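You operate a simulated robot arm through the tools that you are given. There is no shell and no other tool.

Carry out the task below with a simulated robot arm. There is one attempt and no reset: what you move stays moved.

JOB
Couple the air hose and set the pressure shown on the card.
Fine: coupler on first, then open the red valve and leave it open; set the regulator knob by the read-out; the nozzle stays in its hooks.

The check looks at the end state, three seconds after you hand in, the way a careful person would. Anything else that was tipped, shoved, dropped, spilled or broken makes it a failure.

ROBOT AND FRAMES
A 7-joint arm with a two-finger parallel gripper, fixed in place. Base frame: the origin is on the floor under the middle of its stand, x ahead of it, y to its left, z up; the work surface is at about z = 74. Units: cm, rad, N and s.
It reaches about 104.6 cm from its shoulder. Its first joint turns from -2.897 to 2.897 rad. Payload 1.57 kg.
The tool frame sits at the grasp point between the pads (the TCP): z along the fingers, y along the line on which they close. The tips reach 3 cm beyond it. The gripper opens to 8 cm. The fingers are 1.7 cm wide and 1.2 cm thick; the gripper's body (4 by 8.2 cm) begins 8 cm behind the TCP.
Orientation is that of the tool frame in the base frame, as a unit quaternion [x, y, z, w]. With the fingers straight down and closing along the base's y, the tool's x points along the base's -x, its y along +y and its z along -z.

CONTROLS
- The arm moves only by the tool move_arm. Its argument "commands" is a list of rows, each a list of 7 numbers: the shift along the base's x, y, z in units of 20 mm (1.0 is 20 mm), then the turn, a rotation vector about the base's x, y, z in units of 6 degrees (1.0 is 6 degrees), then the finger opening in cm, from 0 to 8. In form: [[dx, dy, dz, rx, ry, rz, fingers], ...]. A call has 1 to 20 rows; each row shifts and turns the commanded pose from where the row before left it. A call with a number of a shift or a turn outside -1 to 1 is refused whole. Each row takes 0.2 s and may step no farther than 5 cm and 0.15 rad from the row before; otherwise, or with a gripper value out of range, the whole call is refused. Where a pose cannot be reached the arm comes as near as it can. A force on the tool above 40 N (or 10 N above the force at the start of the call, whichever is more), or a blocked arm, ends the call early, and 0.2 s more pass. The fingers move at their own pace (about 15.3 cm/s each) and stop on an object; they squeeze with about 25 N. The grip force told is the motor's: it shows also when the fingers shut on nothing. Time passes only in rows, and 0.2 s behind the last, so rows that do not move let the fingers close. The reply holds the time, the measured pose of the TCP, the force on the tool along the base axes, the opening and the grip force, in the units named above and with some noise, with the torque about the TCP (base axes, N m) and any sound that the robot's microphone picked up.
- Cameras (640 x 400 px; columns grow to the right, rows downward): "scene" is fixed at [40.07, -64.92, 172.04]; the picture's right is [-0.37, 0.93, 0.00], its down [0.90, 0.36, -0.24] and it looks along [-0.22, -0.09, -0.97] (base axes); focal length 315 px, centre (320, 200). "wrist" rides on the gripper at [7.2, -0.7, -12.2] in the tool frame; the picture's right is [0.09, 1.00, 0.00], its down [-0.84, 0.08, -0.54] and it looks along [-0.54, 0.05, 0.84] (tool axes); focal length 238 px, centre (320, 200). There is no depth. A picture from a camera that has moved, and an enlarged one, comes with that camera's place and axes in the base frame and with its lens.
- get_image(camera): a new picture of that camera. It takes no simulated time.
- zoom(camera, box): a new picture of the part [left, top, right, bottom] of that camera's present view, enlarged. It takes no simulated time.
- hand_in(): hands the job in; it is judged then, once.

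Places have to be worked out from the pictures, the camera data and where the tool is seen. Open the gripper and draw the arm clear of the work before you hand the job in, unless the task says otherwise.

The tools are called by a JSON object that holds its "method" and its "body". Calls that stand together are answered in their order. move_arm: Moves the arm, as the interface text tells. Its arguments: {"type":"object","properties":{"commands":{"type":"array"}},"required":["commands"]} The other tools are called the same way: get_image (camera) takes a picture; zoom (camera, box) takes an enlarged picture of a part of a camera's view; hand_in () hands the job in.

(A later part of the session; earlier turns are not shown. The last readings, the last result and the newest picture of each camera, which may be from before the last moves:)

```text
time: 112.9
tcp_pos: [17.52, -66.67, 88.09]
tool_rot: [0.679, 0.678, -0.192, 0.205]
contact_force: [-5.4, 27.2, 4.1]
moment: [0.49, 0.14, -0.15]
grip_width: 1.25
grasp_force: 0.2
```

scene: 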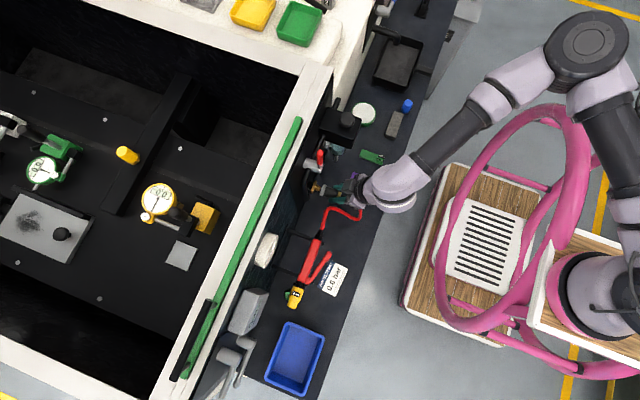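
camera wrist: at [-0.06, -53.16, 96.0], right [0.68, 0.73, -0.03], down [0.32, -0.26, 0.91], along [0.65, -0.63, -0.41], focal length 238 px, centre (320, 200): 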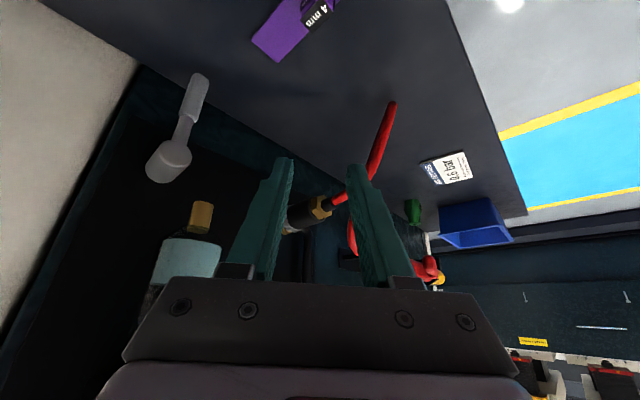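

A steady 27 N pushes at axis height. I raise the force in further small increments.

{"method": "move_arm", "body": {"commands": [[0, -0.04, 0, 0, 0, 0, 1.2], [0, 0, 0, 0, 0, 0, 1.2]]}}

{"method": "move_arm", "body": {"commands": [[0, -0.04, 0, 0, 0, 0, 1.2], [0, 0, 0, 0, 0, 0, 1.2]]}}

{"method": "zoom", "body": {"camera": "scene", "box": [310, 175, 342, 199]}}

```text
time: 113.7
tcp_pos: [17.59, -66.72, 88.01]
tool_rot: [0.679, 0.679, -0.189, 0.204]
contact_force: [-0.8, 11.7, 1.4]
moment: [0.18, 0.07, -0.01]
grip_width: 1.29
grasp_force: 0.4
stopped in row 2: the force on the tool passed its limit at 41 N (the readings are from after the stop); the commanded pose is now the measured one
```

```text
time: 114.3
tcp_pos: [17.58, -66.72, 87.86]
tool_rot: [0.68, 0.679, -0.19, 0.202]
contact_force: [-1.7, 19.6, 0.2]
moment: [0.41, 0.02, -0.07]
grip_width: 1.26
grasp_force: 0.3
```

```text
16.00 times, centred on (326, 187) of scene
camera zoom: at [40.07, -64.92, 172.04], right [-0.37, 0.93, 0.0], down [0.9, 0.36, -0.24], along [-0.22, -0.09, -0.97], focal length 5036 px, centre (224, 408)
```

zoom: 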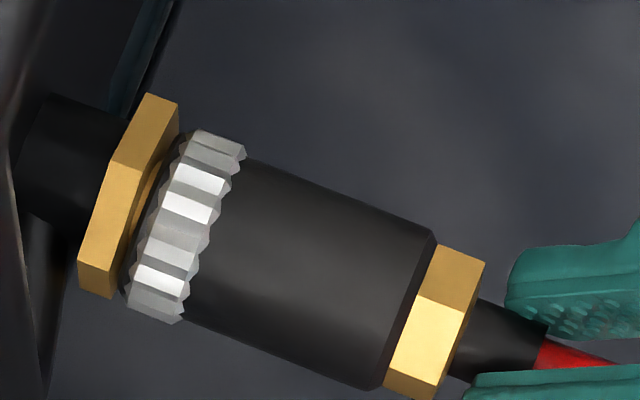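

The coupler doesn't budge by even a pixel under 40 N: it is fully home, so extra axial force isn't the key. Next I'll try a light push combined with a twist about its axis. I open, move forward and regrip the body.

{"method": "move_arm", "body": {"commands": [[0, 0.15, 0.1, 0, 0, 0, 1.2], [0, 0, 0.05, 0, 0, 0, 3.4], [0, 0, 0, 0, 0, 0, 3.4], [0, -0.5, 0, 0, 0, 0, 3.4], [0, -0.5, 0, 0, 0, 0, 3.4], [0, -0.5, 0, 0, 0, 0, 3.4], [0, -0.5, 0, 0, 0, 0, 3.4], [0, 0, 0, 0, 0, 0, 3.4], [0, 0, 0, 0, 0, 0, 2.5], [0, 0, 0, 0, 0, 0, 2.5]]}}

{"method": "zoom", "body": {"camera": "wrist", "box": [260, 120, 380, 240]}}

```text
time: 116.5
tcp_pos: [17.58, -70.52, 88.44]
tool_rot: [0.679, 0.679, -0.191, 0.205]
contact_force: [-0.1, -0.1, -0.7]
moment: [0.09, -0.01, -0.08]
grip_width: 2.88
grasp_force: 24.6
```

```text
3.33 times, centred on (320, 180) of wrist
camera zoom: at [16.79, -58.07, 94.83], right [1.0, 0.08, -0.03], down [0.06, -0.41, 0.91], along [0.06, -0.91, -0.42], focal length 794 px, centre (320, 267)
```

zoom: 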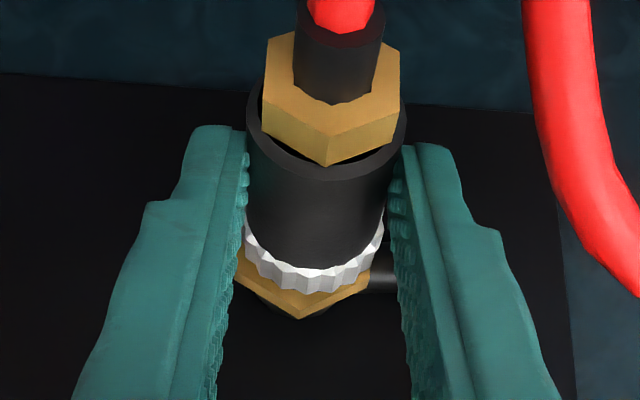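

Gripped in its free pose: parallel to the nipple in yaw, offset about 0.13 cm to +x, low by a bit and 1.8° back-down. I correct all of these at once and push lightly.

{"method": "move_arm", "body": {"commands": [[-0.065, 0.05, 0.12, 0.3, 0, 0, 2.5], [0, 0, 0, 0, 0, 0, 2.5]]}}

{"method": "move_arm", "body": {"commands": [[0, -0.08, 0, 0, 0, 0, 2.5], [0, -0.06, 0, 0, 0, 0, 2.5], [0, 0, 0, 0, 0, 0, 2.5]]}}

{"method": "zoom", "body": {"camera": "wrist", "box": [260, 120, 380, 240]}}

{"method": "zoom", "body": {"camera": "scene", "box": [310, 175, 342, 199]}}

```text
time: 117.1
tcp_pos: [17.41, -70.28, 88.63]
tool_rot: [0.683, 0.681, -0.181, 0.193]
contact_force: [-1.2, 1.0, -1.0]
moment: [0.06, 0.01, -0.02]
grip_width: 2.86
grasp_force: 25.7
```

```text
time: 117.9
tcp_pos: [17.45, -70.72, 88.48]
tool_rot: [0.683, 0.682, -0.18, 0.192]
contact_force: [0.1, 21.4, 1.6]
moment: [0.74, -0.02, 0.03]
grip_width: 2.86
grasp_force: 24.8
```

```text
3.33 times, centred on (320, 180) of wrist
camera zoom: at [16.69, -58.43, 95.39], right [1.0, 0.08, -0.03], down [0.06, -0.44, 0.89], along [0.06, -0.89, -0.45], focal length 794 px, centre (320, 267)
```

zoom: 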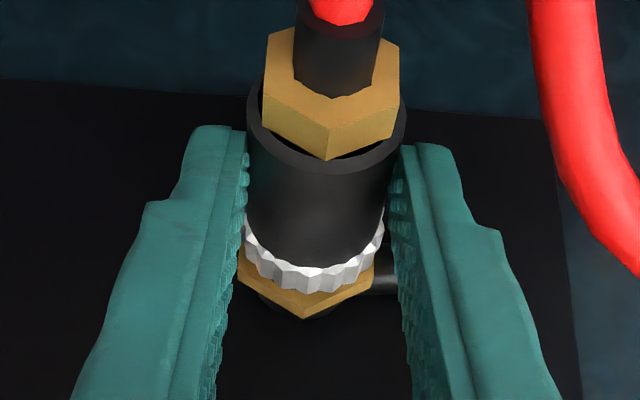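

```text
16.00 times, centred on (326, 187) of scene
camera zoom: at [40.07, -64.92, 172.04], right [-0.37, 0.93, 0.0], down [0.9, 0.36, -0.24], along [-0.22, -0.09, -0.97], focal length 5036 px, centre (224, 408)
```

zoom: 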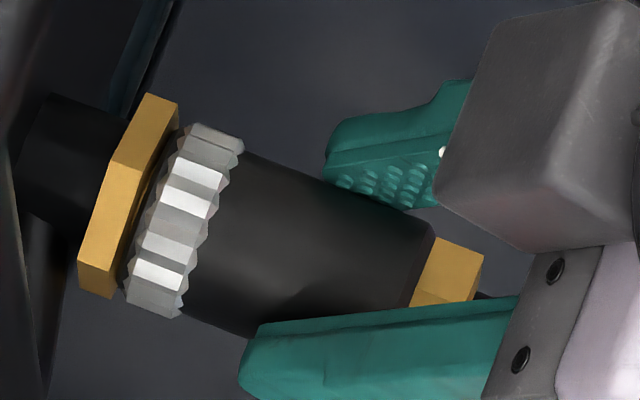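

The ring is now about 1 mm deeper than before, so alignment does matter. The torque shows contact at the lower lip edge (still mouth-up), so I correct another ~2° in pitch and push again.

{"method": "move_arm", "body": {"commands": [[0, 0.12, 0, 0, 0, 0, 2.5], [0, 0, 0.07, 0.33, 0, 0, 2.5], [0, 0, 0, 0, 0, 0, 2.5]]}}

{"method": "move_arm", "body": {"commands": [[0, -0.08, 0, 0, 0, 0, 2.5], [0, -0.06, 0, 0, 0, 0, 2.5], [0, 0, 0, 0, 0, 0, 2.5]]}}

{"method": "zoom", "body": {"camera": "scene", "box": [310, 175, 342, 199]}}

```text
time: 118.7
tcp_pos: [17.62, -70.65, 88.85]
tool_rot: [0.685, 0.684, -0.169, 0.182]
contact_force: [0.8, -0.5, -1.2]
moment: [0.04, 0.01, -0.01]
grip_width: 2.86
grasp_force: 24.8
```

```text
time: 119.5
tcp_pos: [17.43, -70.79, 88.72]
tool_rot: [0.685, 0.686, -0.168, 0.181]
contact_force: [2.8, 14.2, 0.5]
moment: [0.45, -0.13, 0.04]
grip_width: 2.88
grasp_force: 25.0
```

```text
16.00 times, centred on (326, 187) of scene
camera zoom: at [40.07, -64.92, 172.04], right [-0.37, 0.93, 0.0], down [0.9, 0.36, -0.24], along [-0.22, -0.09, -0.97], focal length 5036 px, centre (224, 408)
```

zoom: 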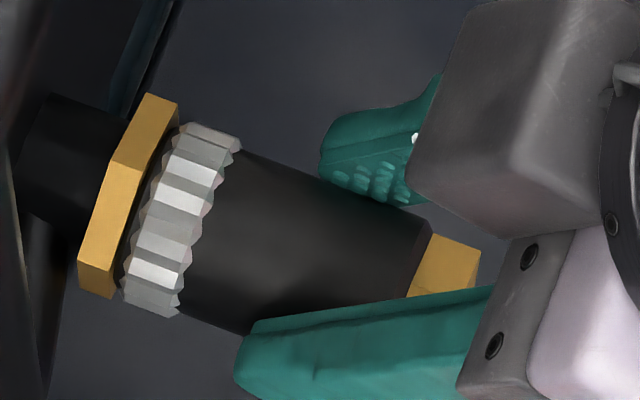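

Deeper again (ring-to-hex distance now about 1.2 mm, down from 3). The lower lip still touches first, so I continue the pitch correction in the same direction.

{"method": "move_arm", "body": {"commands": [[0, 0.1, 0, 0, 0, 0, 2.5], [0, 0, 0.07, 0.33, 0, 0, 2.5], [0, 0, 0, 0, 0, 0, 2.5]]}}

{"method": "move_arm", "body": {"commands": [[0, -0.08, 0, 0, 0, 0, 2.5], [0, -0.06, 0, 0, 0, 0, 2.5], [0, 0, 0, 0, 0, 0, 2.5]]}}

{"method": "zoom", "body": {"camera": "scene", "box": [310, 175, 342, 199]}}

```text
time: 120.3
tcp_pos: [17.37, -70.69, 88.84]
tool_rot: [0.688, 0.688, -0.157, 0.17]
contact_force: [0.7, 0.6, -0.4]
moment: [0.02, 0.02, -0.04]
grip_width: 2.84
grasp_force: 25.1
```

```text
time: 121.1
tcp_pos: [17.43, -70.94, 88.67]
tool_rot: [0.689, 0.688, -0.156, 0.17]
contact_force: [-1.2, 7.6, -0.4]
moment: [0.07, 0.05, -0.05]
grip_width: 2.88
grasp_force: 24.9
```

```text
16.00 times, centred on (326, 187) of scene
camera zoom: at [40.07, -64.92, 172.04], right [-0.37, 0.93, 0.0], down [0.9, 0.36, -0.24], along [-0.22, -0.09, -0.97], focal length 5036 px, centre (224, 408)
```

zoom: 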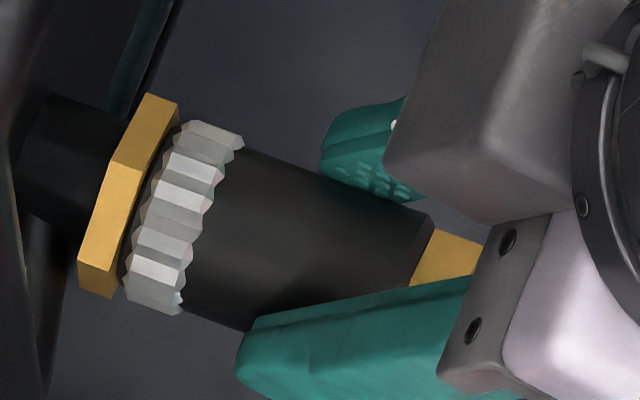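

Now the torque indicates contact at the upper lip, so I've gone slightly past. I rotate back by about 1° and push again.

{"method": "move_arm", "body": {"commands": [[0, 0.08, 0, 0, 0, 0, 2.5], [0, 0, -0.035, -0.17, 0, 0, 2.5], [0, 0, 0, 0, 0, 0, 2.5]]}}

{"method": "move_arm", "body": {"commands": [[0, -0.08, 0, 0, 0, 0, 2.5], [0, -0.06, 0, 0, 0, 0, 2.5], [0, -0.04, 0, 0, 0, 0, 2.5], [0, 0, 0, 0, 0, 0, 2.5]]}}

{"method": "zoom", "body": {"camera": "scene", "box": [310, 175, 342, 199]}}

```text
time: 121.9
tcp_pos: [17.38, -70.71, 88.63]
tool_rot: [0.686, 0.687, -0.163, 0.176]
contact_force: [0.5, -0.4, -0.7]
moment: [0.0, 0.0, -0.05]
grip_width: 2.87
grasp_force: 25.2
```

```text
time: 122.9
tcp_pos: [17.43, -70.97, 88.7]
tool_rot: [0.687, 0.686, -0.163, 0.175]
contact_force: [0.5, 22.1, -1.1]
moment: [0.59, -0.1, -0.05]
grip_width: 2.88
grasp_force: 25.5
```

```text
16.00 times, centred on (326, 187) of scene
camera zoom: at [40.07, -64.92, 172.04], right [-0.37, 0.93, 0.0], down [0.9, 0.36, -0.24], along [-0.22, -0.09, -0.97], focal length 5036 px, centre (224, 408)
```

zoom: 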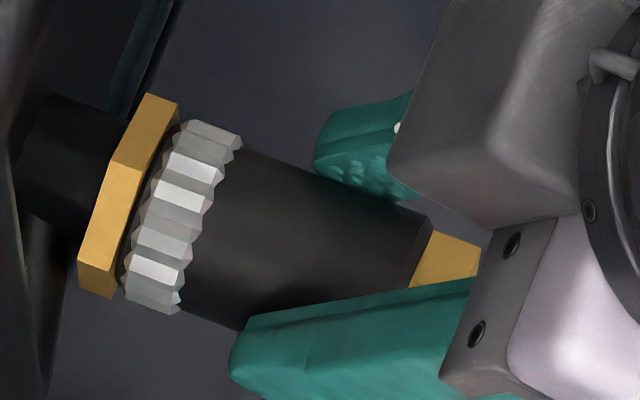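

Now the contact is balanced (force line through the axis), ring-to-hex about 1.2 mm. I push on a bit further.

{"method": "move_arm", "body": {"commands": [[0, -0.06, 0, 0, 0, 0, 2.5], [0, -0.06, 0, 0, 0, 0, 2.5], [0, 0, 0, 0, 0, 0, 2.5]]}}

{"method": "move_arm", "body": {"commands": [[0, -0.06, 0, 0, 0, 0, 2.5], [0, -0.06, 0, 0, 0, 0, 2.5], [0, 0, 0, 0, 0, 0, 2.5]]}}

```text
time: 123.7
tcp_pos: [17.38, -71.41, 88.72]
tool_rot: [0.687, 0.686, -0.163, 0.176]
contact_force: [3.5, 20.6, -8.7]
moment: [0.66, -0.05, 0.01]
grip_width: 2.85
grasp_force: 24.5
```

```text
time: 124.3
tcp_pos: [17.43, -71.38, 88.68]
tool_rot: [0.688, 0.686, -0.161, 0.174]
contact_force: [-0.2, 13.4, 2.8]
moment: [0.04, 0.02, 0.07]
grip_width: 2.88
grasp_force: 25.4
stopped in row 3: the force on the tool passed its limit at 43 N (the readings are from after the stop); the commanded pose is now the measured one
```

{"method": "zoom", "body": {"camera": "scene", "box": [310, 175, 342, 199]}}

{"method": "zoom", "body": {"camera": "wrist", "box": [260, 120, 380, 240]}}

{"method": "zoom", "body": {"camera": "scene", "box": [220, 100, 380, 320]}}

```text
16.00 times, centred on (326, 187) of scene
camera zoom: at [40.07, -64.92, 172.04], right [-0.37, 0.93, 0.0], down [0.9, 0.36, -0.24], along [-0.22, -0.09, -0.97], focal length 5036 px, centre (224, 408)
```

zoom: 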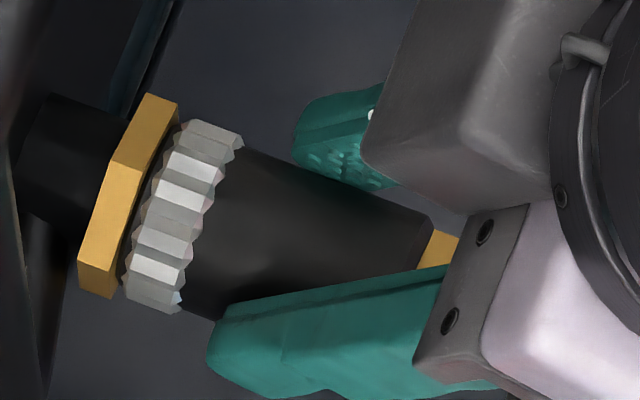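

```text
3.33 times, centred on (320, 180) of wrist
camera zoom: at [16.61, -59.55, 96.24], right [1.0, 0.08, -0.02], down [0.06, -0.49, 0.87], along [0.06, -0.87, -0.5], focal length 794 px, centre (320, 267)
```

zoom: 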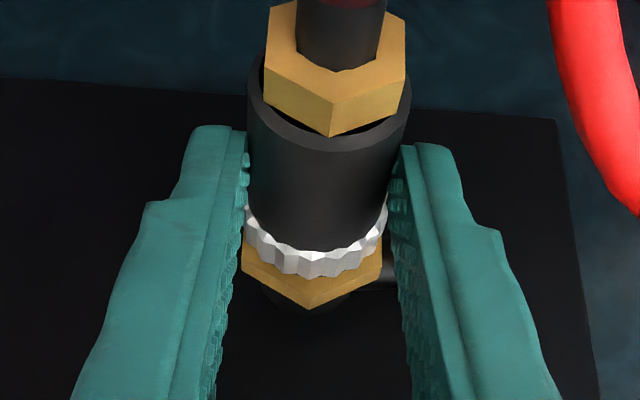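

```text
1.82 times, centred on (300, 210) of scene
camera zoom: at [40.07, -64.92, 172.04], right [-0.37, 0.93, 0.0], down [0.9, 0.36, -0.24], along [-0.22, -0.09, -0.97], focal length 572 px, centre (356, 182)
```

zoom: 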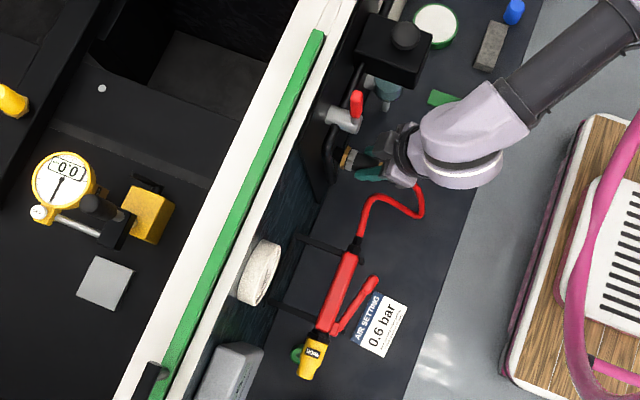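

Let me do another gentle pull test from this better-aligned state.

{"method": "move_arm", "body": {"commands": [[0, 0.1, 0, 0, 0, 0, 2.5], [0, 0.1, 0, 0, 0, 0, 2.5], [0, 0.1, 0, 0, 0, 0, 2.5], [0, 0, 0, 0, 0, 0, 2.5]]}}

{"method": "zoom", "body": {"camera": "scene", "box": [310, 175, 342, 199]}}

```text
time: 125.3
tcp_pos: [17.43, -70.86, 88.63]
tool_rot: [0.687, 0.686, -0.163, 0.176]
contact_force: [-0.2, 0.3, 1.4]
moment: [-0.15, 0.02, -0.06]
grip_width: 2.85
grasp_force: 24.8
```

```text
16.00 times, centred on (326, 187) of scene
camera zoom: at [40.07, -64.92, 172.04], right [-0.37, 0.93, 0.0], down [0.9, 0.36, -0.24], along [-0.22, -0.09, -0.97], focal length 5036 px, centre (224, 408)
```

zoom: 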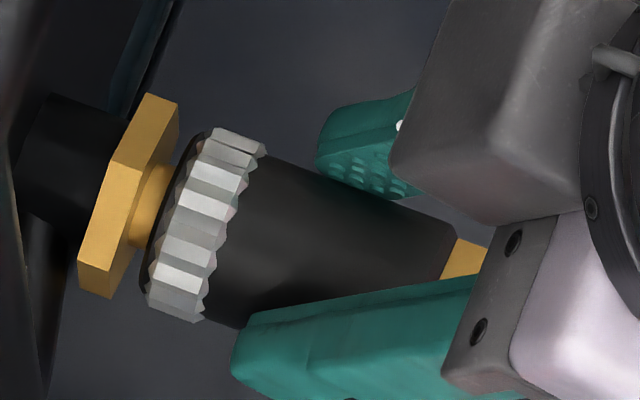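

By the wrist view it was perfectly centred and parallel in that last push, and still no latch. One difference remains: I've never let go from a truly flush state. I push it flush again and release there.

{"method": "move_arm", "body": {"commands": [[0, -0.1, 0, 0, 0, 0, 2.5], [0, -0.1, 0, 0, 0, 0, 2.5], [0, -0.1, 0, 0, 0, 0, 2.5], [0, 0, 0, 0, 0, 0, 2.5]]}}

{"method": "move_arm", "body": {"commands": [[0, 0, 0, 0, 0, 0, 3.0], [0, 0, 0, 0, 0, 0, 3.3], [0, 0, 0, 0, 0, 0, 3.6], [0, 0, 0, 0, 0, 0, 3.6]]}}

{"method": "zoom", "body": {"camera": "scene", "box": [310, 175, 342, 199]}}

{"method": "zoom", "body": {"camera": "wrist", "box": [260, 120, 380, 240]}}

```text
time: 126.3
tcp_pos: [17.41, -71.42, 88.85]
tool_rot: [0.688, 0.686, -0.161, 0.174]
contact_force: [-4.5, 14.0, -4.0]
moment: [0.37, 0.09, -0.04]
grip_width: 2.86
grasp_force: 25.0
```

```text
time: 127.3
tcp_pos: [17.41, -71.42, 88.77]
tool_rot: [0.688, 0.686, -0.162, 0.175]
contact_force: [0.3, -0.5, -0.5]
moment: [0.01, -0.02, 0.02]
grip_width: 3.58
grasp_force: 0.2
```

```text
16.00 times, centred on (326, 187) of scene
camera zoom: at [40.07, -64.92, 172.04], right [-0.37, 0.93, 0.0], down [0.9, 0.36, -0.24], along [-0.22, -0.09, -0.97], focal length 5036 px, centre (224, 408)
```

zoom: 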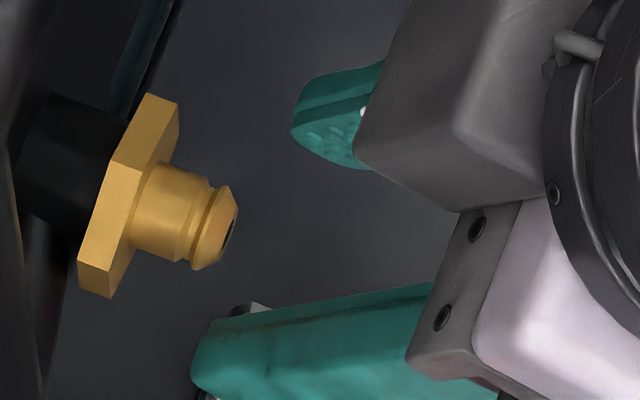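

```text
3.33 times, centred on (320, 180) of wrist
camera zoom: at [16.63, -59.67, 96.31], right [1.0, 0.08, -0.02], down [0.06, -0.49, 0.87], along [0.06, -0.87, -0.49], focal length 794 px, centre (320, 267)
```

zoom: 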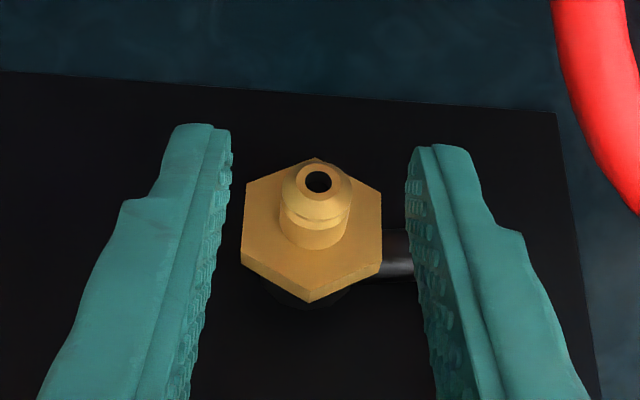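

It slipped off when released this time, so nothing was latched. Let me see where the coupler went.

{"method": "get_image", "body": {"camera": "scene"}}

{"method": "zoom", "body": {"camera": "scene", "box": [270, 150, 390, 240]}}

{"method": "get_image", "body": {"camera": "wrist"}}

```text
taken
```

scene: 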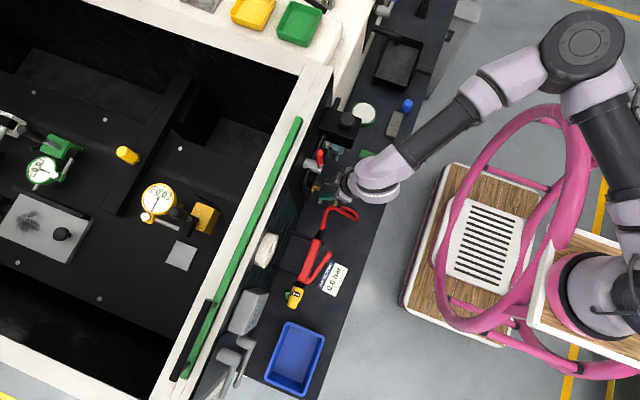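

```text
4.44 times, centred on (330, 195) of scene
camera zoom: at [40.07, -64.92, 172.04], right [-0.37, 0.93, 0.0], down [0.9, 0.36, -0.24], along [-0.22, -0.09, -0.97], focal length 1399 px, centre (276, 222)
```

zoom: 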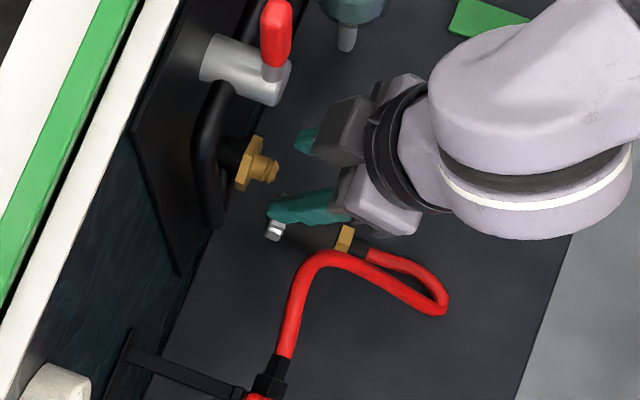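

```text
taken
camera wrist: at [16.63, -59.67, 96.31], right [1.0, 0.08, -0.02], down [0.06, -0.49, 0.87], along [0.06, -0.87, -0.49], focal length 238 px, centre (320, 200)
```

wrist: 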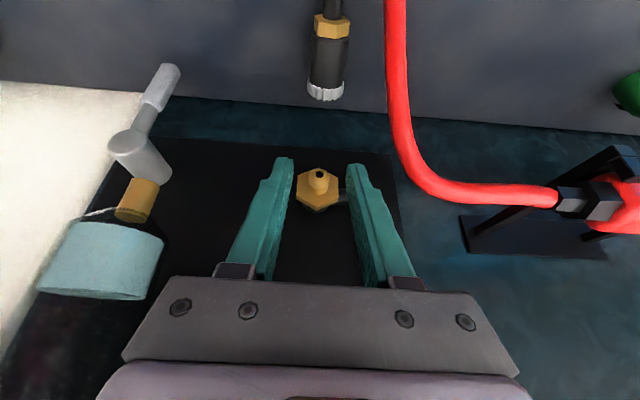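

The coupler dropped straight down onto the table, lying with its mouth still toward the panel; the hose and everything else look untouched. With the nipple bare in front of the camera, I measure its exact axis now.

{"method": "zoom", "body": {"camera": "wrist", "box": [290, 155, 350, 225]}}

{"method": "zoom", "body": {"camera": "wrist", "box": [290, 0, 370, 110]}}

{"method": "zoom", "body": {"camera": "scene", "box": [312, 178, 332, 193]}}

```text
5.71 times, centred on (320, 190) of wrist
camera zoom: at [16.63, -59.67, 96.31], right [1.0, 0.08, -0.02], down [0.06, -0.49, 0.87], along [0.06, -0.87, -0.49], focal length 1362 px, centre (320, 257)
```

zoom: 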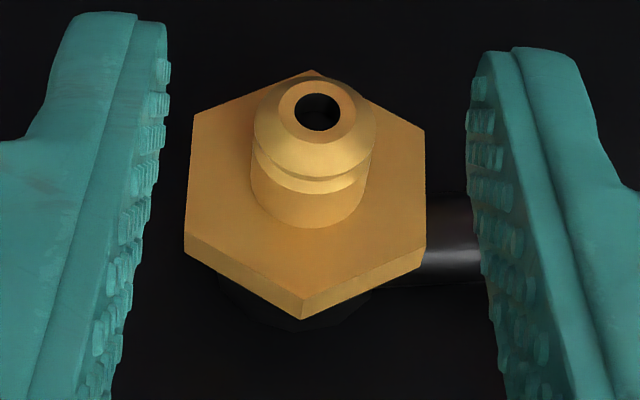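

```text
3.64 times, centred on (330, 55) of wrist
camera zoom: at [16.63, -59.67, 96.31], right [1.0, 0.08, -0.02], down [0.06, -0.49, 0.87], along [0.06, -0.87, -0.49], focal length 867 px, centre (284, 727)
```

zoom: 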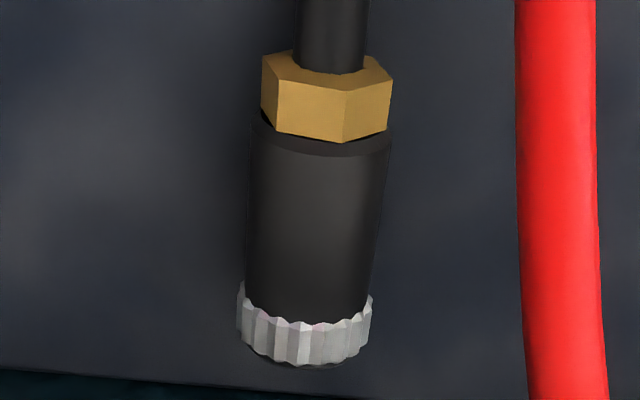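

```text
16.00 times, centred on (322, 186) of scene
camera zoom: at [40.07, -64.92, 172.04], right [-0.37, 0.93, 0.0], down [0.9, 0.36, -0.24], along [-0.22, -0.09, -0.97], focal length 5036 px, centre (288, 432)
```

zoom: 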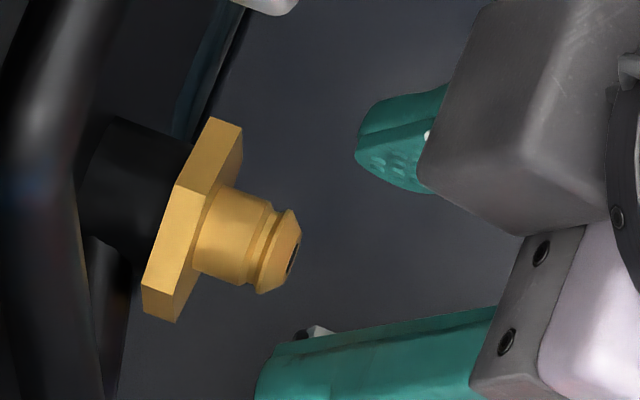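

Useful: the bare nipple is level along +y with its axis at about (17.54, z 86.05), about 1.65 cm long. The coupler lies right below it (mouth y ≈ -75.4, x ≈ 17.9). I'll pick it up again with the fingertips butting against the back of the ribbed ring, so I can push firmly without slipping. First I back out.

{"method": "move_arm", "body": {"commands": [[0, 0.7, 0, 0, 0, 0, 4.6], [0, 0.7, 0, 0, 0, 0, 4.6], [0.1, 0.7, 0, 0, 0, 0, 4.6], [0.1, 0.7, 0, 0, 0, 0, 4.6], [0, 0, 0, 0, 0, 0, 4.6]]}}

{"method": "get_image", "body": {"camera": "wrist"}}

{"method": "zoom", "body": {"camera": "scene", "box": [300, 170, 360, 215]}}

```text
time: 128.5
tcp_pos: [17.87, -65.88, 88.96]
tool_rot: [0.687, 0.686, -0.162, 0.175]
contact_force: [-0.8, 0.3, 0.5]
moment: [0.04, -0.02, -0.03]
grip_width: 4.61
grasp_force: 0.0
```

```text
taken
camera wrist: at [17.07, -53.96, 96.36], right [1.0, 0.08, -0.02], down [0.06, -0.49, 0.87], along [0.06, -0.87, -0.49], focal length 238 px, centre (320, 200)
```

wrist: 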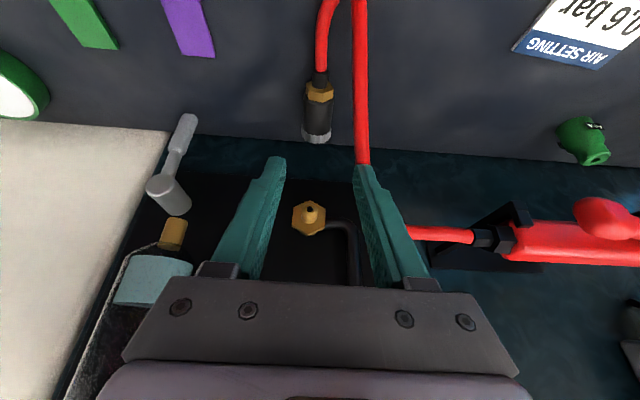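

```text
8.89 times, centred on (330, 192) of scene
camera zoom: at [40.07, -64.92, 172.04], right [-0.37, 0.93, 0.0], down [0.9, 0.36, -0.24], along [-0.22, -0.09, -0.97], focal length 2798 px, centre (231, 267)
```

zoom: 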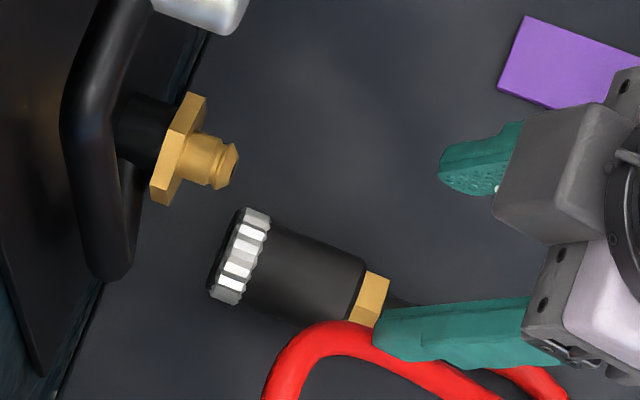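

I descend along the finger direction toward the coupler, stopping a little above it to check.

{"method": "move_arm", "body": {"commands": [[0, -0.45, -0.87, 0, 0, 0, 4.6], [0, -0.45, -0.87, 0, 0, 0, 4.6], [0, -0.45, -0.87, 0, 0, 0, 4.6], [0, -0.45, -0.87, 0, 0, 0, 4.6], [0, -0.45, -0.87, 0, 0, 0, 4.6], [0, 0, 0, 0, 0, 0, 4.6]]}}

{"method": "get_image", "body": {"camera": "wrist"}}

{"method": "zoom", "body": {"camera": "scene", "box": [300, 170, 360, 215]}}

```text
time: 129.9
tcp_pos: [17.72, -70.52, 79.96]
tool_rot: [0.687, 0.686, -0.162, 0.176]
contact_force: [0.5, 0.4, -0.6]
moment: [-0.01, -0.02, -0.01]
grip_width: 4.61
grasp_force: 0.0
```

```text
taken
camera wrist: at [16.94, -58.7, 87.51], right [1.0, 0.08, -0.02], down [0.06, -0.49, 0.87], along [0.06, -0.87, -0.49], focal length 238 px, centre (320, 200)
```

wrist: 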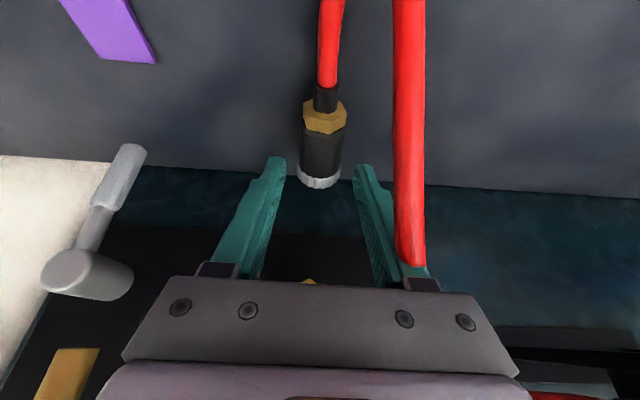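

```text
8.89 times, centred on (330, 192) of scene
camera zoom: at [40.07, -64.92, 172.04], right [-0.37, 0.93, 0.0], down [0.9, 0.36, -0.24], along [-0.22, -0.09, -0.97], focal length 2798 px, centre (231, 267)
```

zoom: 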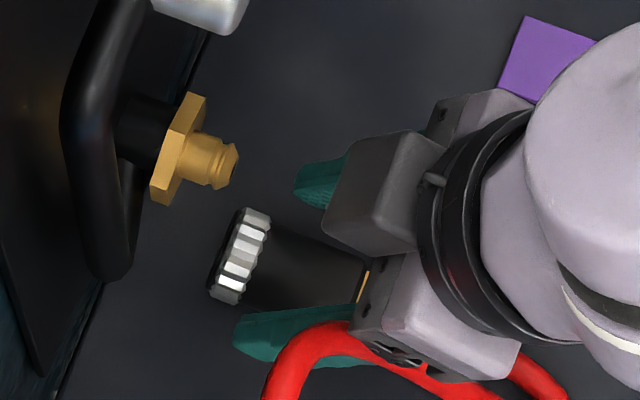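

Triangulating from two wrist views, the ring centre is at y ≈ -73.6, x ≈ 17.78. I descend to the grasp height with the fingertips just behind the ring.

{"method": "move_arm", "body": {"commands": [[0, -0.13, -0.64, 0, 0, 0, 4.6], [0, -0.13, -0.62, 0, 0, 0, 4.6], [0, 0, 0, 0, 0, 0, 4.6]]}}

{"method": "zoom", "body": {"camera": "wrist", "box": [240, 80, 400, 230]}}

{"method": "zoom", "body": {"camera": "scene", "box": [300, 170, 360, 215]}}

```text
time: 130.7
tcp_pos: [17.74, -71.15, 77.46]
tool_rot: [0.688, 0.686, -0.162, 0.175]
contact_force: [-0.4, 0.8, -0.1]
moment: [-0.01, -0.02, 0.05]
grip_width: 4.62
grasp_force: 0.1
```

```text
2.67 times, centred on (320, 155) of wrist
camera zoom: at [17.0, -59.21, 85.0], right [1.0, 0.08, -0.02], down [0.06, -0.49, 0.87], along [0.06, -0.87, -0.49], focal length 636 px, centre (320, 320)
```

zoom: 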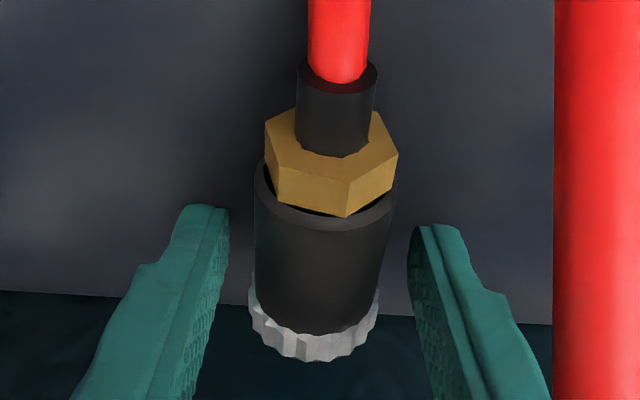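

```text
8.89 times, centred on (330, 192) of scene
camera zoom: at [40.07, -64.92, 172.04], right [-0.37, 0.93, 0.0], down [0.9, 0.36, -0.24], along [-0.22, -0.09, -0.97], focal length 2798 px, centre (231, 267)
```

zoom: 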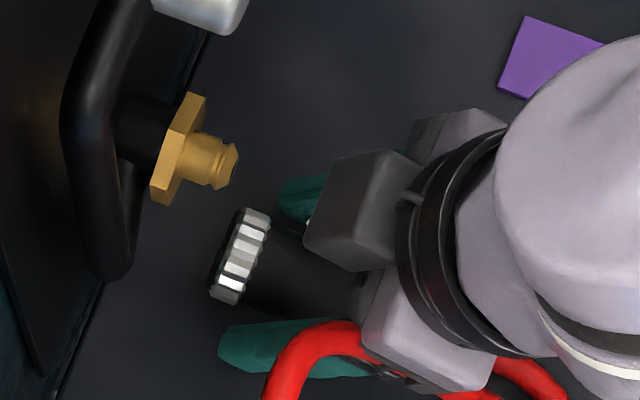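

The fingertip fronts line up with the back edge of the ring. I close on the body.

{"method": "move_arm", "body": {"commands": [[0, 0, 0, 0, 0, 0, 3.2], [0, 0, 0, 0, 0, 0, 2.5], [0, 0, 0, 0, 0, 0, 2.5]]}}

{"method": "zoom", "body": {"camera": "wrist", "box": [240, 80, 400, 230]}}

{"method": "zoom", "body": {"camera": "scene", "box": [310, 180, 342, 204]}}

```text
time: 131.5
tcp_pos: [17.88, -70.97, 77.55]
tool_rot: [0.687, 0.686, -0.162, 0.175]
contact_force: [0.2, 0.5, -1.0]
moment: [0.03, 0.02, -0.02]
grip_width: 4.02
grasp_force: 24.6
```

```text
2.67 times, centred on (320, 155) of wrist
camera zoom: at [17.01, -59.2, 85.01], right [1.0, 0.08, -0.02], down [0.06, -0.49, 0.87], along [0.06, -0.87, -0.49], focal length 636 px, centre (320, 320)
```

zoom: 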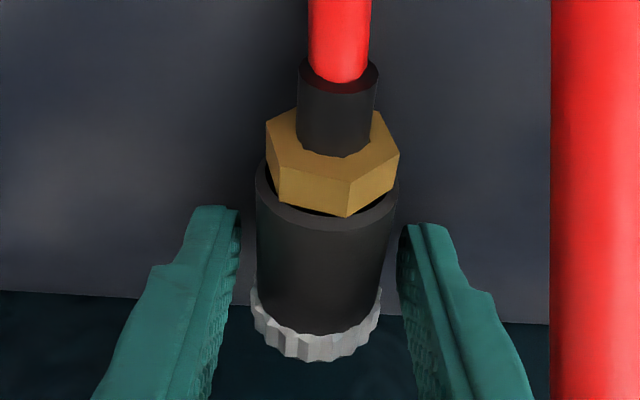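

```text
16.00 times, centred on (326, 192) of scene
camera zoom: at [40.07, -64.92, 172.04], right [-0.37, 0.93, 0.0], down [0.9, 0.36, -0.24], along [-0.22, -0.09, -0.97], focal length 5036 px, centre (224, 328)
```

zoom: 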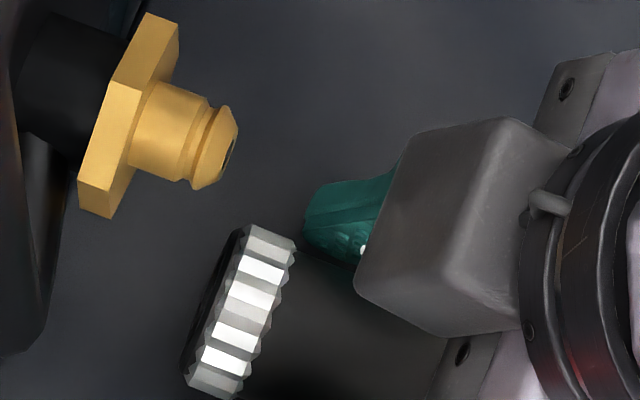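

The fingers stopped at 4.0 cm, so they are clamped on the ribbed ring itself rather than on the body. Gripping by the ring (sleeve) may in fact be the right hold for a quick coupler, so I lift a little and see how it sits.

{"method": "move_arm", "body": {"commands": [[0, 0.1, 0.5, 0, 0, 0, 2.5], [0, 0.3, 1, 0, 0, 0, 2.5], [0, 0, 0, 0, 0, 0, 2.5]]}}

{"method": "zoom", "body": {"camera": "wrist", "box": [240, 80, 400, 230]}}

{"method": "zoom", "body": {"camera": "scene", "box": [300, 170, 360, 215]}}

```text
time: 132.3
tcp_pos: [17.53, -70.23, 80.5]
tool_rot: [0.688, 0.686, -0.162, 0.175]
contact_force: [-0.1, -0.1, -0.8]
moment: [-0.01, -0.06, -0.01]
grip_width: 4.0
grasp_force: 25.2
```

```text
2.67 times, centred on (320, 155) of wrist
camera zoom: at [16.8, -58.36, 87.9], right [1.0, 0.08, -0.02], down [0.06, -0.49, 0.87], along [0.06, -0.87, -0.49], focal length 636 px, centre (320, 320)
```

zoom: 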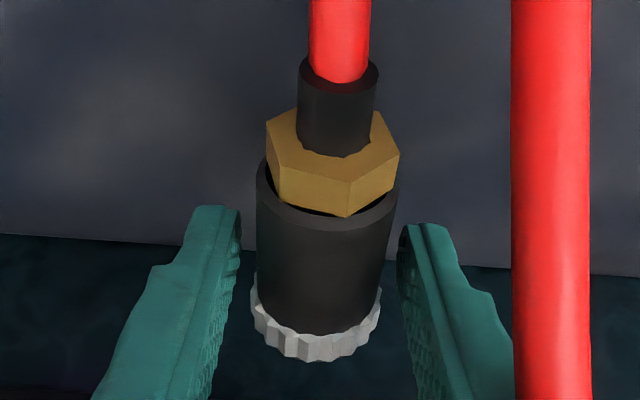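

```text
8.89 times, centred on (330, 192) of scene
camera zoom: at [40.07, -64.92, 172.04], right [-0.37, 0.93, 0.0], down [0.9, 0.36, -0.24], along [-0.22, -0.09, -0.97], focal length 2798 px, centre (231, 267)
```

zoom: 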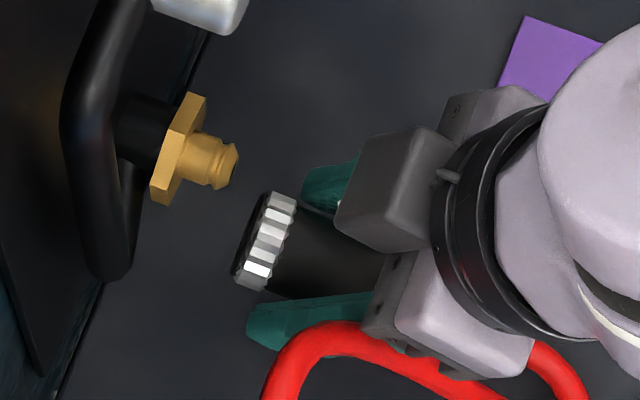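

The coupler is held by its ring end and comes along. From the wrist view it sits about 6° mouth-up in this grip (it lay on its wide front ring), which explains the earlier skew. I lift to nipple height and rotate 6° mouth-down on the way.

{"method": "move_arm", "body": {"commands": [[0, 0.8, 0.3, 0, 0, 0, 2.5], [0, 0.8, 0.8, 0, 0, 0, 2.5], [0, 0, 1, 0.5, 0, 0, 2.5], [0, 0, 1, 0.5, 0, 0, 2.5], [0, 0, 0.55, 0, 0, 0, 2.5], [0, 0, 0, 0, 0, 0, 2.5]]}}

{"method": "zoom", "body": {"camera": "wrist", "box": [240, 80, 400, 230]}}

{"method": "zoom", "body": {"camera": "scene", "box": [310, 170, 350, 200]}}

```text
time: 133.7
tcp_pos: [17.71, -66.95, 87.6]
tool_rot: [0.695, 0.694, -0.126, 0.138]
contact_force: [-0.3, 0.2, -1.7]
moment: [-0.04, 0.01, -0.03]
grip_width: 4.03
grasp_force: 24.6
```

```text
2.67 times, centred on (320, 155) of wrist
camera zoom: at [16.92, -56.01, 96.33], right [1.0, 0.09, -0.02], down [0.06, -0.58, 0.81], along [0.06, -0.81, -0.58], focal length 636 px, centre (320, 320)
```

zoom: 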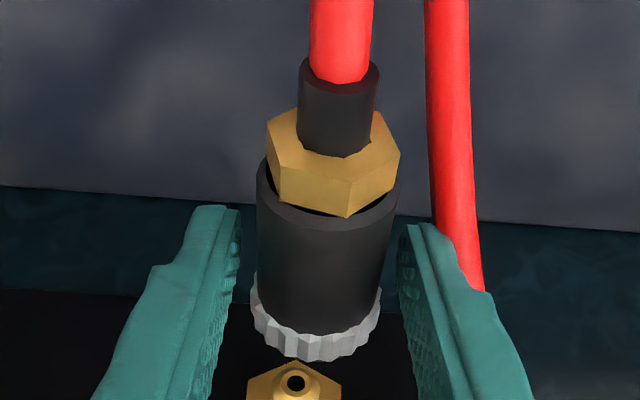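

```text
13.33 times, centred on (330, 185) of scene
camera zoom: at [40.07, -64.92, 172.04], right [-0.37, 0.93, 0.0], down [0.9, 0.36, -0.24], along [-0.22, -0.09, -0.97], focal length 4196 px, centre (187, 400)
```

zoom: 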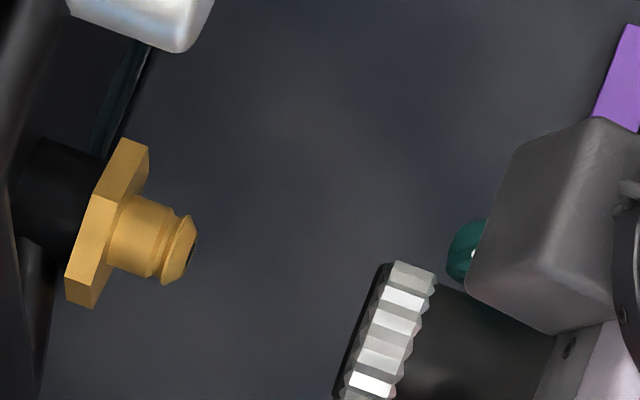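

Now the coupler is level by the same measurement, with about 1.3° of yaw and 0.18 cm of x offset left. I correct those and advance to just in front of the nipple.

{"method": "move_arm", "body": {"commands": [[-0.09, -0.45, -0.04, 0, 0, -0.22, 2.5], [0, -0.45, 0, 0, 0, 0, 2.5], [0, -0.45, 0, 0, 0, 0, 2.5], [0, -0.2, 0, 0, 0, 0, 2.5], [0, 0, 0, 0, 0, 0, 2.5]]}}

{"method": "zoom", "body": {"camera": "wrist", "box": [240, 80, 400, 230]}}

{"method": "zoom", "body": {"camera": "scene", "box": [310, 175, 342, 199]}}

```text
time: 134.9
tcp_pos: [17.62, -70.19, 87.59]
tool_rot: [0.703, 0.686, -0.128, 0.137]
contact_force: [0.3, 0.5, -1.3]
moment: [0.02, 0.03, -0.02]
grip_width: 4.01
grasp_force: 25.0
```

```text
2.67 times, centred on (320, 155) of wrist
camera zoom: at [17.04, -59.06, 96.29], right [1.0, 0.06, -0.02], down [0.05, -0.58, 0.81], along [0.04, -0.81, -0.58], focal length 636 px, centre (320, 320)
```

zoom: 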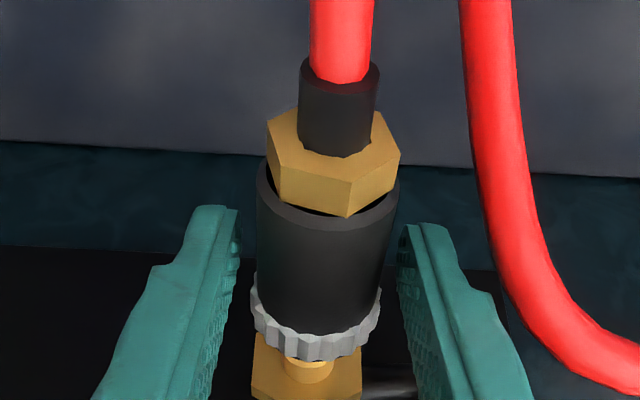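

```text
16.00 times, centred on (326, 187) of scene
camera zoom: at [40.07, -64.92, 172.04], right [-0.37, 0.93, 0.0], down [0.9, 0.36, -0.24], along [-0.22, -0.09, -0.97], focal length 5036 px, centre (224, 408)
```

zoom: 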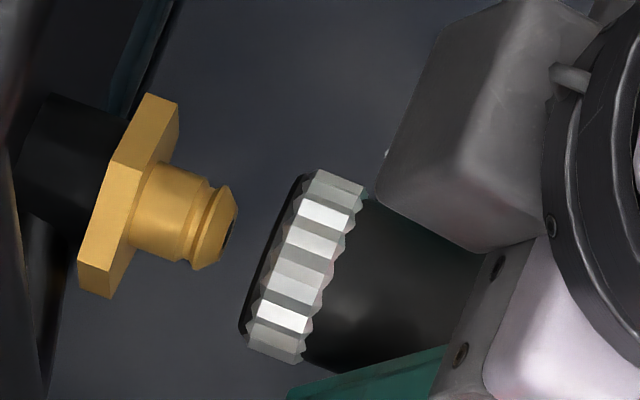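

Both views now show the coupler coaxial with the nipple. I insert slowly.

{"method": "move_arm", "body": {"commands": [[0, -0.25, 0, 0, 0, 0, 2.5], [0, -0.25, 0, 0, 0, 0, 2.5], [0, -0.15, 0, 0, 0, 0, 2.5], [0, 0, 0, 0, 0, 0, 2.5]]}}

{"method": "move_arm", "body": {"commands": [[0, -0.15, 0, 0, 0, 0, 2.5], [0, -0.15, 0, 0, 0, 0, 2.5], [0, 0, 0, 0, 0, 0, 2.5]]}}

{"method": "zoom", "body": {"camera": "scene", "box": [310, 175, 342, 199]}}

```text
time: 135.9
tcp_pos: [17.58, -71.36, 87.67]
tool_rot: [0.705, 0.684, -0.128, 0.136]
contact_force: [-4.4, 1.2, -6.1]
moment: [0.13, 0.07, -0.16]
grip_width: 4.03
grasp_force: 24.8
```

```text
time: 136.7
tcp_pos: [17.69, -71.99, 87.74]
tool_rot: [0.704, 0.685, -0.127, 0.137]
contact_force: [-10.2, 4.6, -10.6]
moment: [0.37, 0.2, -0.32]
grip_width: 4.04
grasp_force: 25.5
```

```text
16.00 times, centred on (326, 187) of scene
camera zoom: at [40.07, -64.92, 172.04], right [-0.37, 0.93, 0.0], down [0.9, 0.36, -0.24], along [-0.22, -0.09, -0.97], focal length 5036 px, centre (224, 408)
```

zoom: 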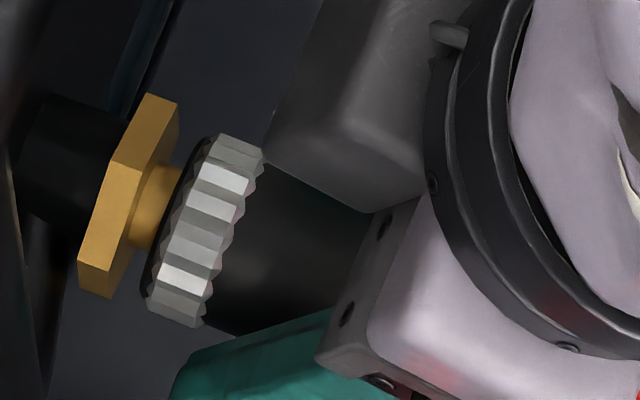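

Inserted about 1 cm, with side loads showing it's ~0.1 cm too far +x and too high. I correct both and re-read.

{"method": "move_arm", "body": {"commands": [[-0.06, 0, -0.06, 0, 0, 0, 2.5], [0, 0, 0, 0, 0, 0, 2.5]]}}

{"method": "move_arm", "body": {"commands": [[-0.02, 0, -0.02, 0, 0, 0, 2.5], [0, 0, 0, 0, 0, 0, 2.5]]}}

```text
time: 137.3
tcp_pos: [17.65, -72.02, 87.61]
tool_rot: [0.703, 0.686, -0.128, 0.139]
contact_force: [-2.5, 0.9, -2.7]
moment: [0.08, 0.07, -0.09]
grip_width: 4.01
grasp_force: 24.8
```

```text
time: 137.9
tcp_pos: [17.53, -72.03, 87.64]
tool_rot: [0.704, 0.685, -0.127, 0.138]
contact_force: [-0.1, 0.4, -2.5]
moment: [0.05, 0.0, -0.01]
grip_width: 4.02
grasp_force: 25.0
```

Side loads are nearly gone. I continue the push.

{"method": "move_arm", "body": {"commands": [[-0.02, -0.12, -0.03, 0, 0, 0, 2.5], [0, -0.12, 0, 0, 0, 0, 2.5], [0, 0, 0, 0, 0, 0, 2.5]]}}

{"method": "move_arm", "body": {"commands": [[0, -0.08, 0, 0, 0, 0, 2.5], [0, -0.06, 0, 0, 0, 0, 2.5], [0, 0, 0, 0, 0, 0, 2.5]]}}

{"method": "zoom", "body": {"camera": "scene", "box": [310, 175, 342, 199]}}

```text
time: 138.7
tcp_pos: [17.42, -72.37, 87.43]
tool_rot: [0.704, 0.685, -0.127, 0.137]
contact_force: [-0.4, 10.3, 6.7]
moment: [-0.06, 0.03, 0.05]
grip_width: 3.99
grasp_force: 24.9
```

```text
time: 139.5
tcp_pos: [17.33, -72.54, 87.47]
tool_rot: [0.704, 0.686, -0.126, 0.136]
contact_force: [-0.5, 21.6, -3.3]
moment: [0.43, -0.06, 0.08]
grip_width: 4.03
grasp_force: 25.1
```

```text
16.00 times, centred on (326, 187) of scene
camera zoom: at [40.07, -64.92, 172.04], right [-0.37, 0.93, 0.0], down [0.9, 0.36, -0.24], along [-0.22, -0.09, -0.97], focal length 5036 px, centre (224, 408)
```

zoom: 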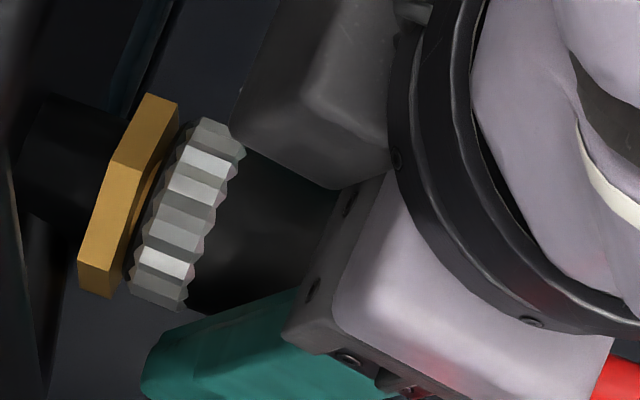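

{"method": "zoom", "body": {"camera": "wrist", "box": [240, 80, 400, 230]}}

```text
2.67 times, centred on (320, 155) of wrist
camera zoom: at [16.87, -61.57, 96.17], right [1.0, 0.06, -0.02], down [0.05, -0.58, 0.81], along [0.04, -0.81, -0.58], focal length 636 px, centre (320, 320)
```

zoom: 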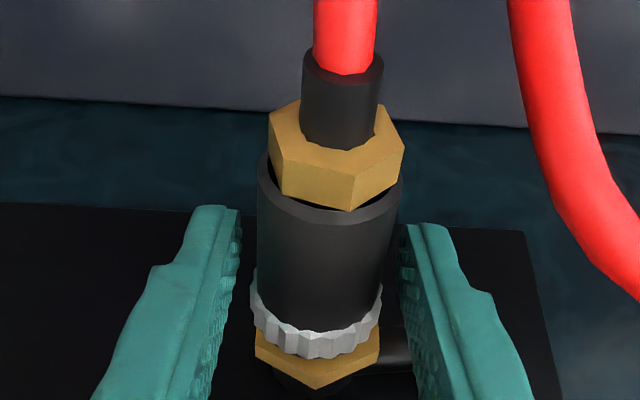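

The coupler is nearly home again, ring about 3 mm from the earlier flush position. I push on in small steps.

{"method": "move_arm", "body": {"commands": [[0, -0.05, 0, 0, 0, 0, 2.5], [0, -0.05, 0, 0, 0, 0, 2.5], [0, 0, 0, 0, 0, 0, 2.5]]}}

{"method": "zoom", "body": {"camera": "scene", "box": [310, 175, 342, 199]}}

```text
time: 140.3
tcp_pos: [17.34, -72.82, 87.61]
tool_rot: [0.705, 0.684, -0.128, 0.137]
contact_force: [-3.7, 20.1, -10.1]
moment: [0.49, 0.03, 0.05]
grip_width: 4.03
grasp_force: 24.9
```

```text
16.00 times, centred on (326, 187) of scene
camera zoom: at [40.07, -64.92, 172.04], right [-0.37, 0.93, 0.0], down [0.9, 0.36, -0.24], along [-0.22, -0.09, -0.97], focal length 5036 px, centre (224, 408)
```

zoom: 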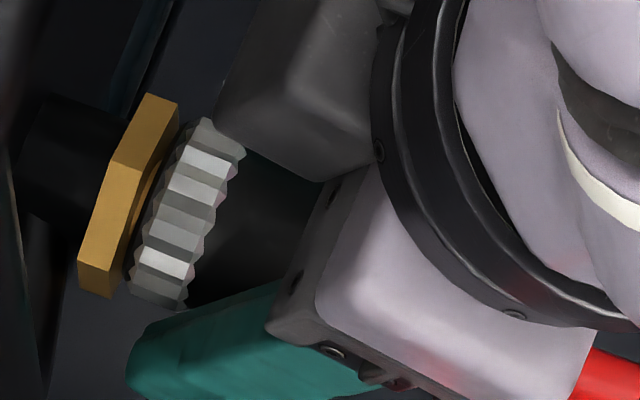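

The pads slip at 20 N again. To push harder I want the fingers on the slimmer body with their fronts against this ring. I tilt the coupler a few degrees mouth-up first, because tilted it jams on the nipple and stays there when I let go.

{"method": "move_arm", "body": {"commands": [[0, 0.1, -0.04, 0, 0, 0, 2.5], [0, 0, -0.07, -0.4, 0, 0, 2.5], [0, 0, -0.07, -0.4, 0, 0, 2.5], [0, 0, 0, 0, 0, 0, 2.5]]}}

{"method": "zoom", "body": {"camera": "scene", "box": [310, 175, 342, 199]}}

```text
time: 141.3
tcp_pos: [17.47, -72.77, 87.47]
tool_rot: [0.696, 0.679, -0.158, 0.169]
contact_force: [-4.0, 1.6, 20.5]
moment: [-0.19, 0.09, 0.04]
grip_width: 4.02
grasp_force: 24.6
```

```text
16.00 times, centred on (326, 187) of scene
camera zoom: at [40.07, -64.92, 172.04], right [-0.37, 0.93, 0.0], down [0.9, 0.36, -0.24], along [-0.22, -0.09, -0.97], focal length 5036 px, centre (224, 408)
```

zoom: 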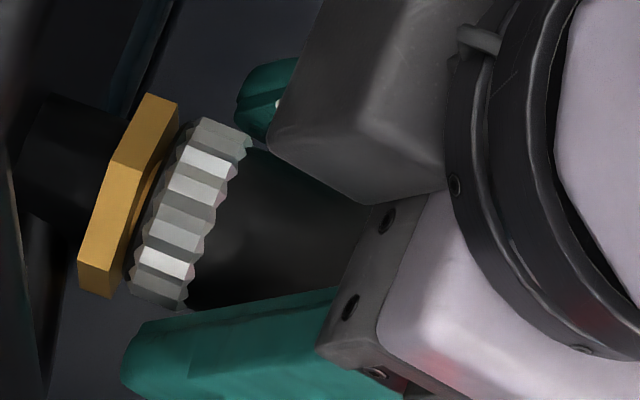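

{"method": "move_arm", "body": {"commands": [[0, 0, 0.1, 0, 0, 0, 2.5], [0, 0, 0, 0, 0, 0, 2.5]]}}

```text
time: 141.9
tcp_pos: [17.54, -72.55, 87.2]
tool_rot: [0.697, 0.68, -0.154, 0.166]
contact_force: [2.2, -0.9, 6.6]
moment: [-0.13, 0.06, 0.04]
grip_width: 4.01
grasp_force: 24.8
```

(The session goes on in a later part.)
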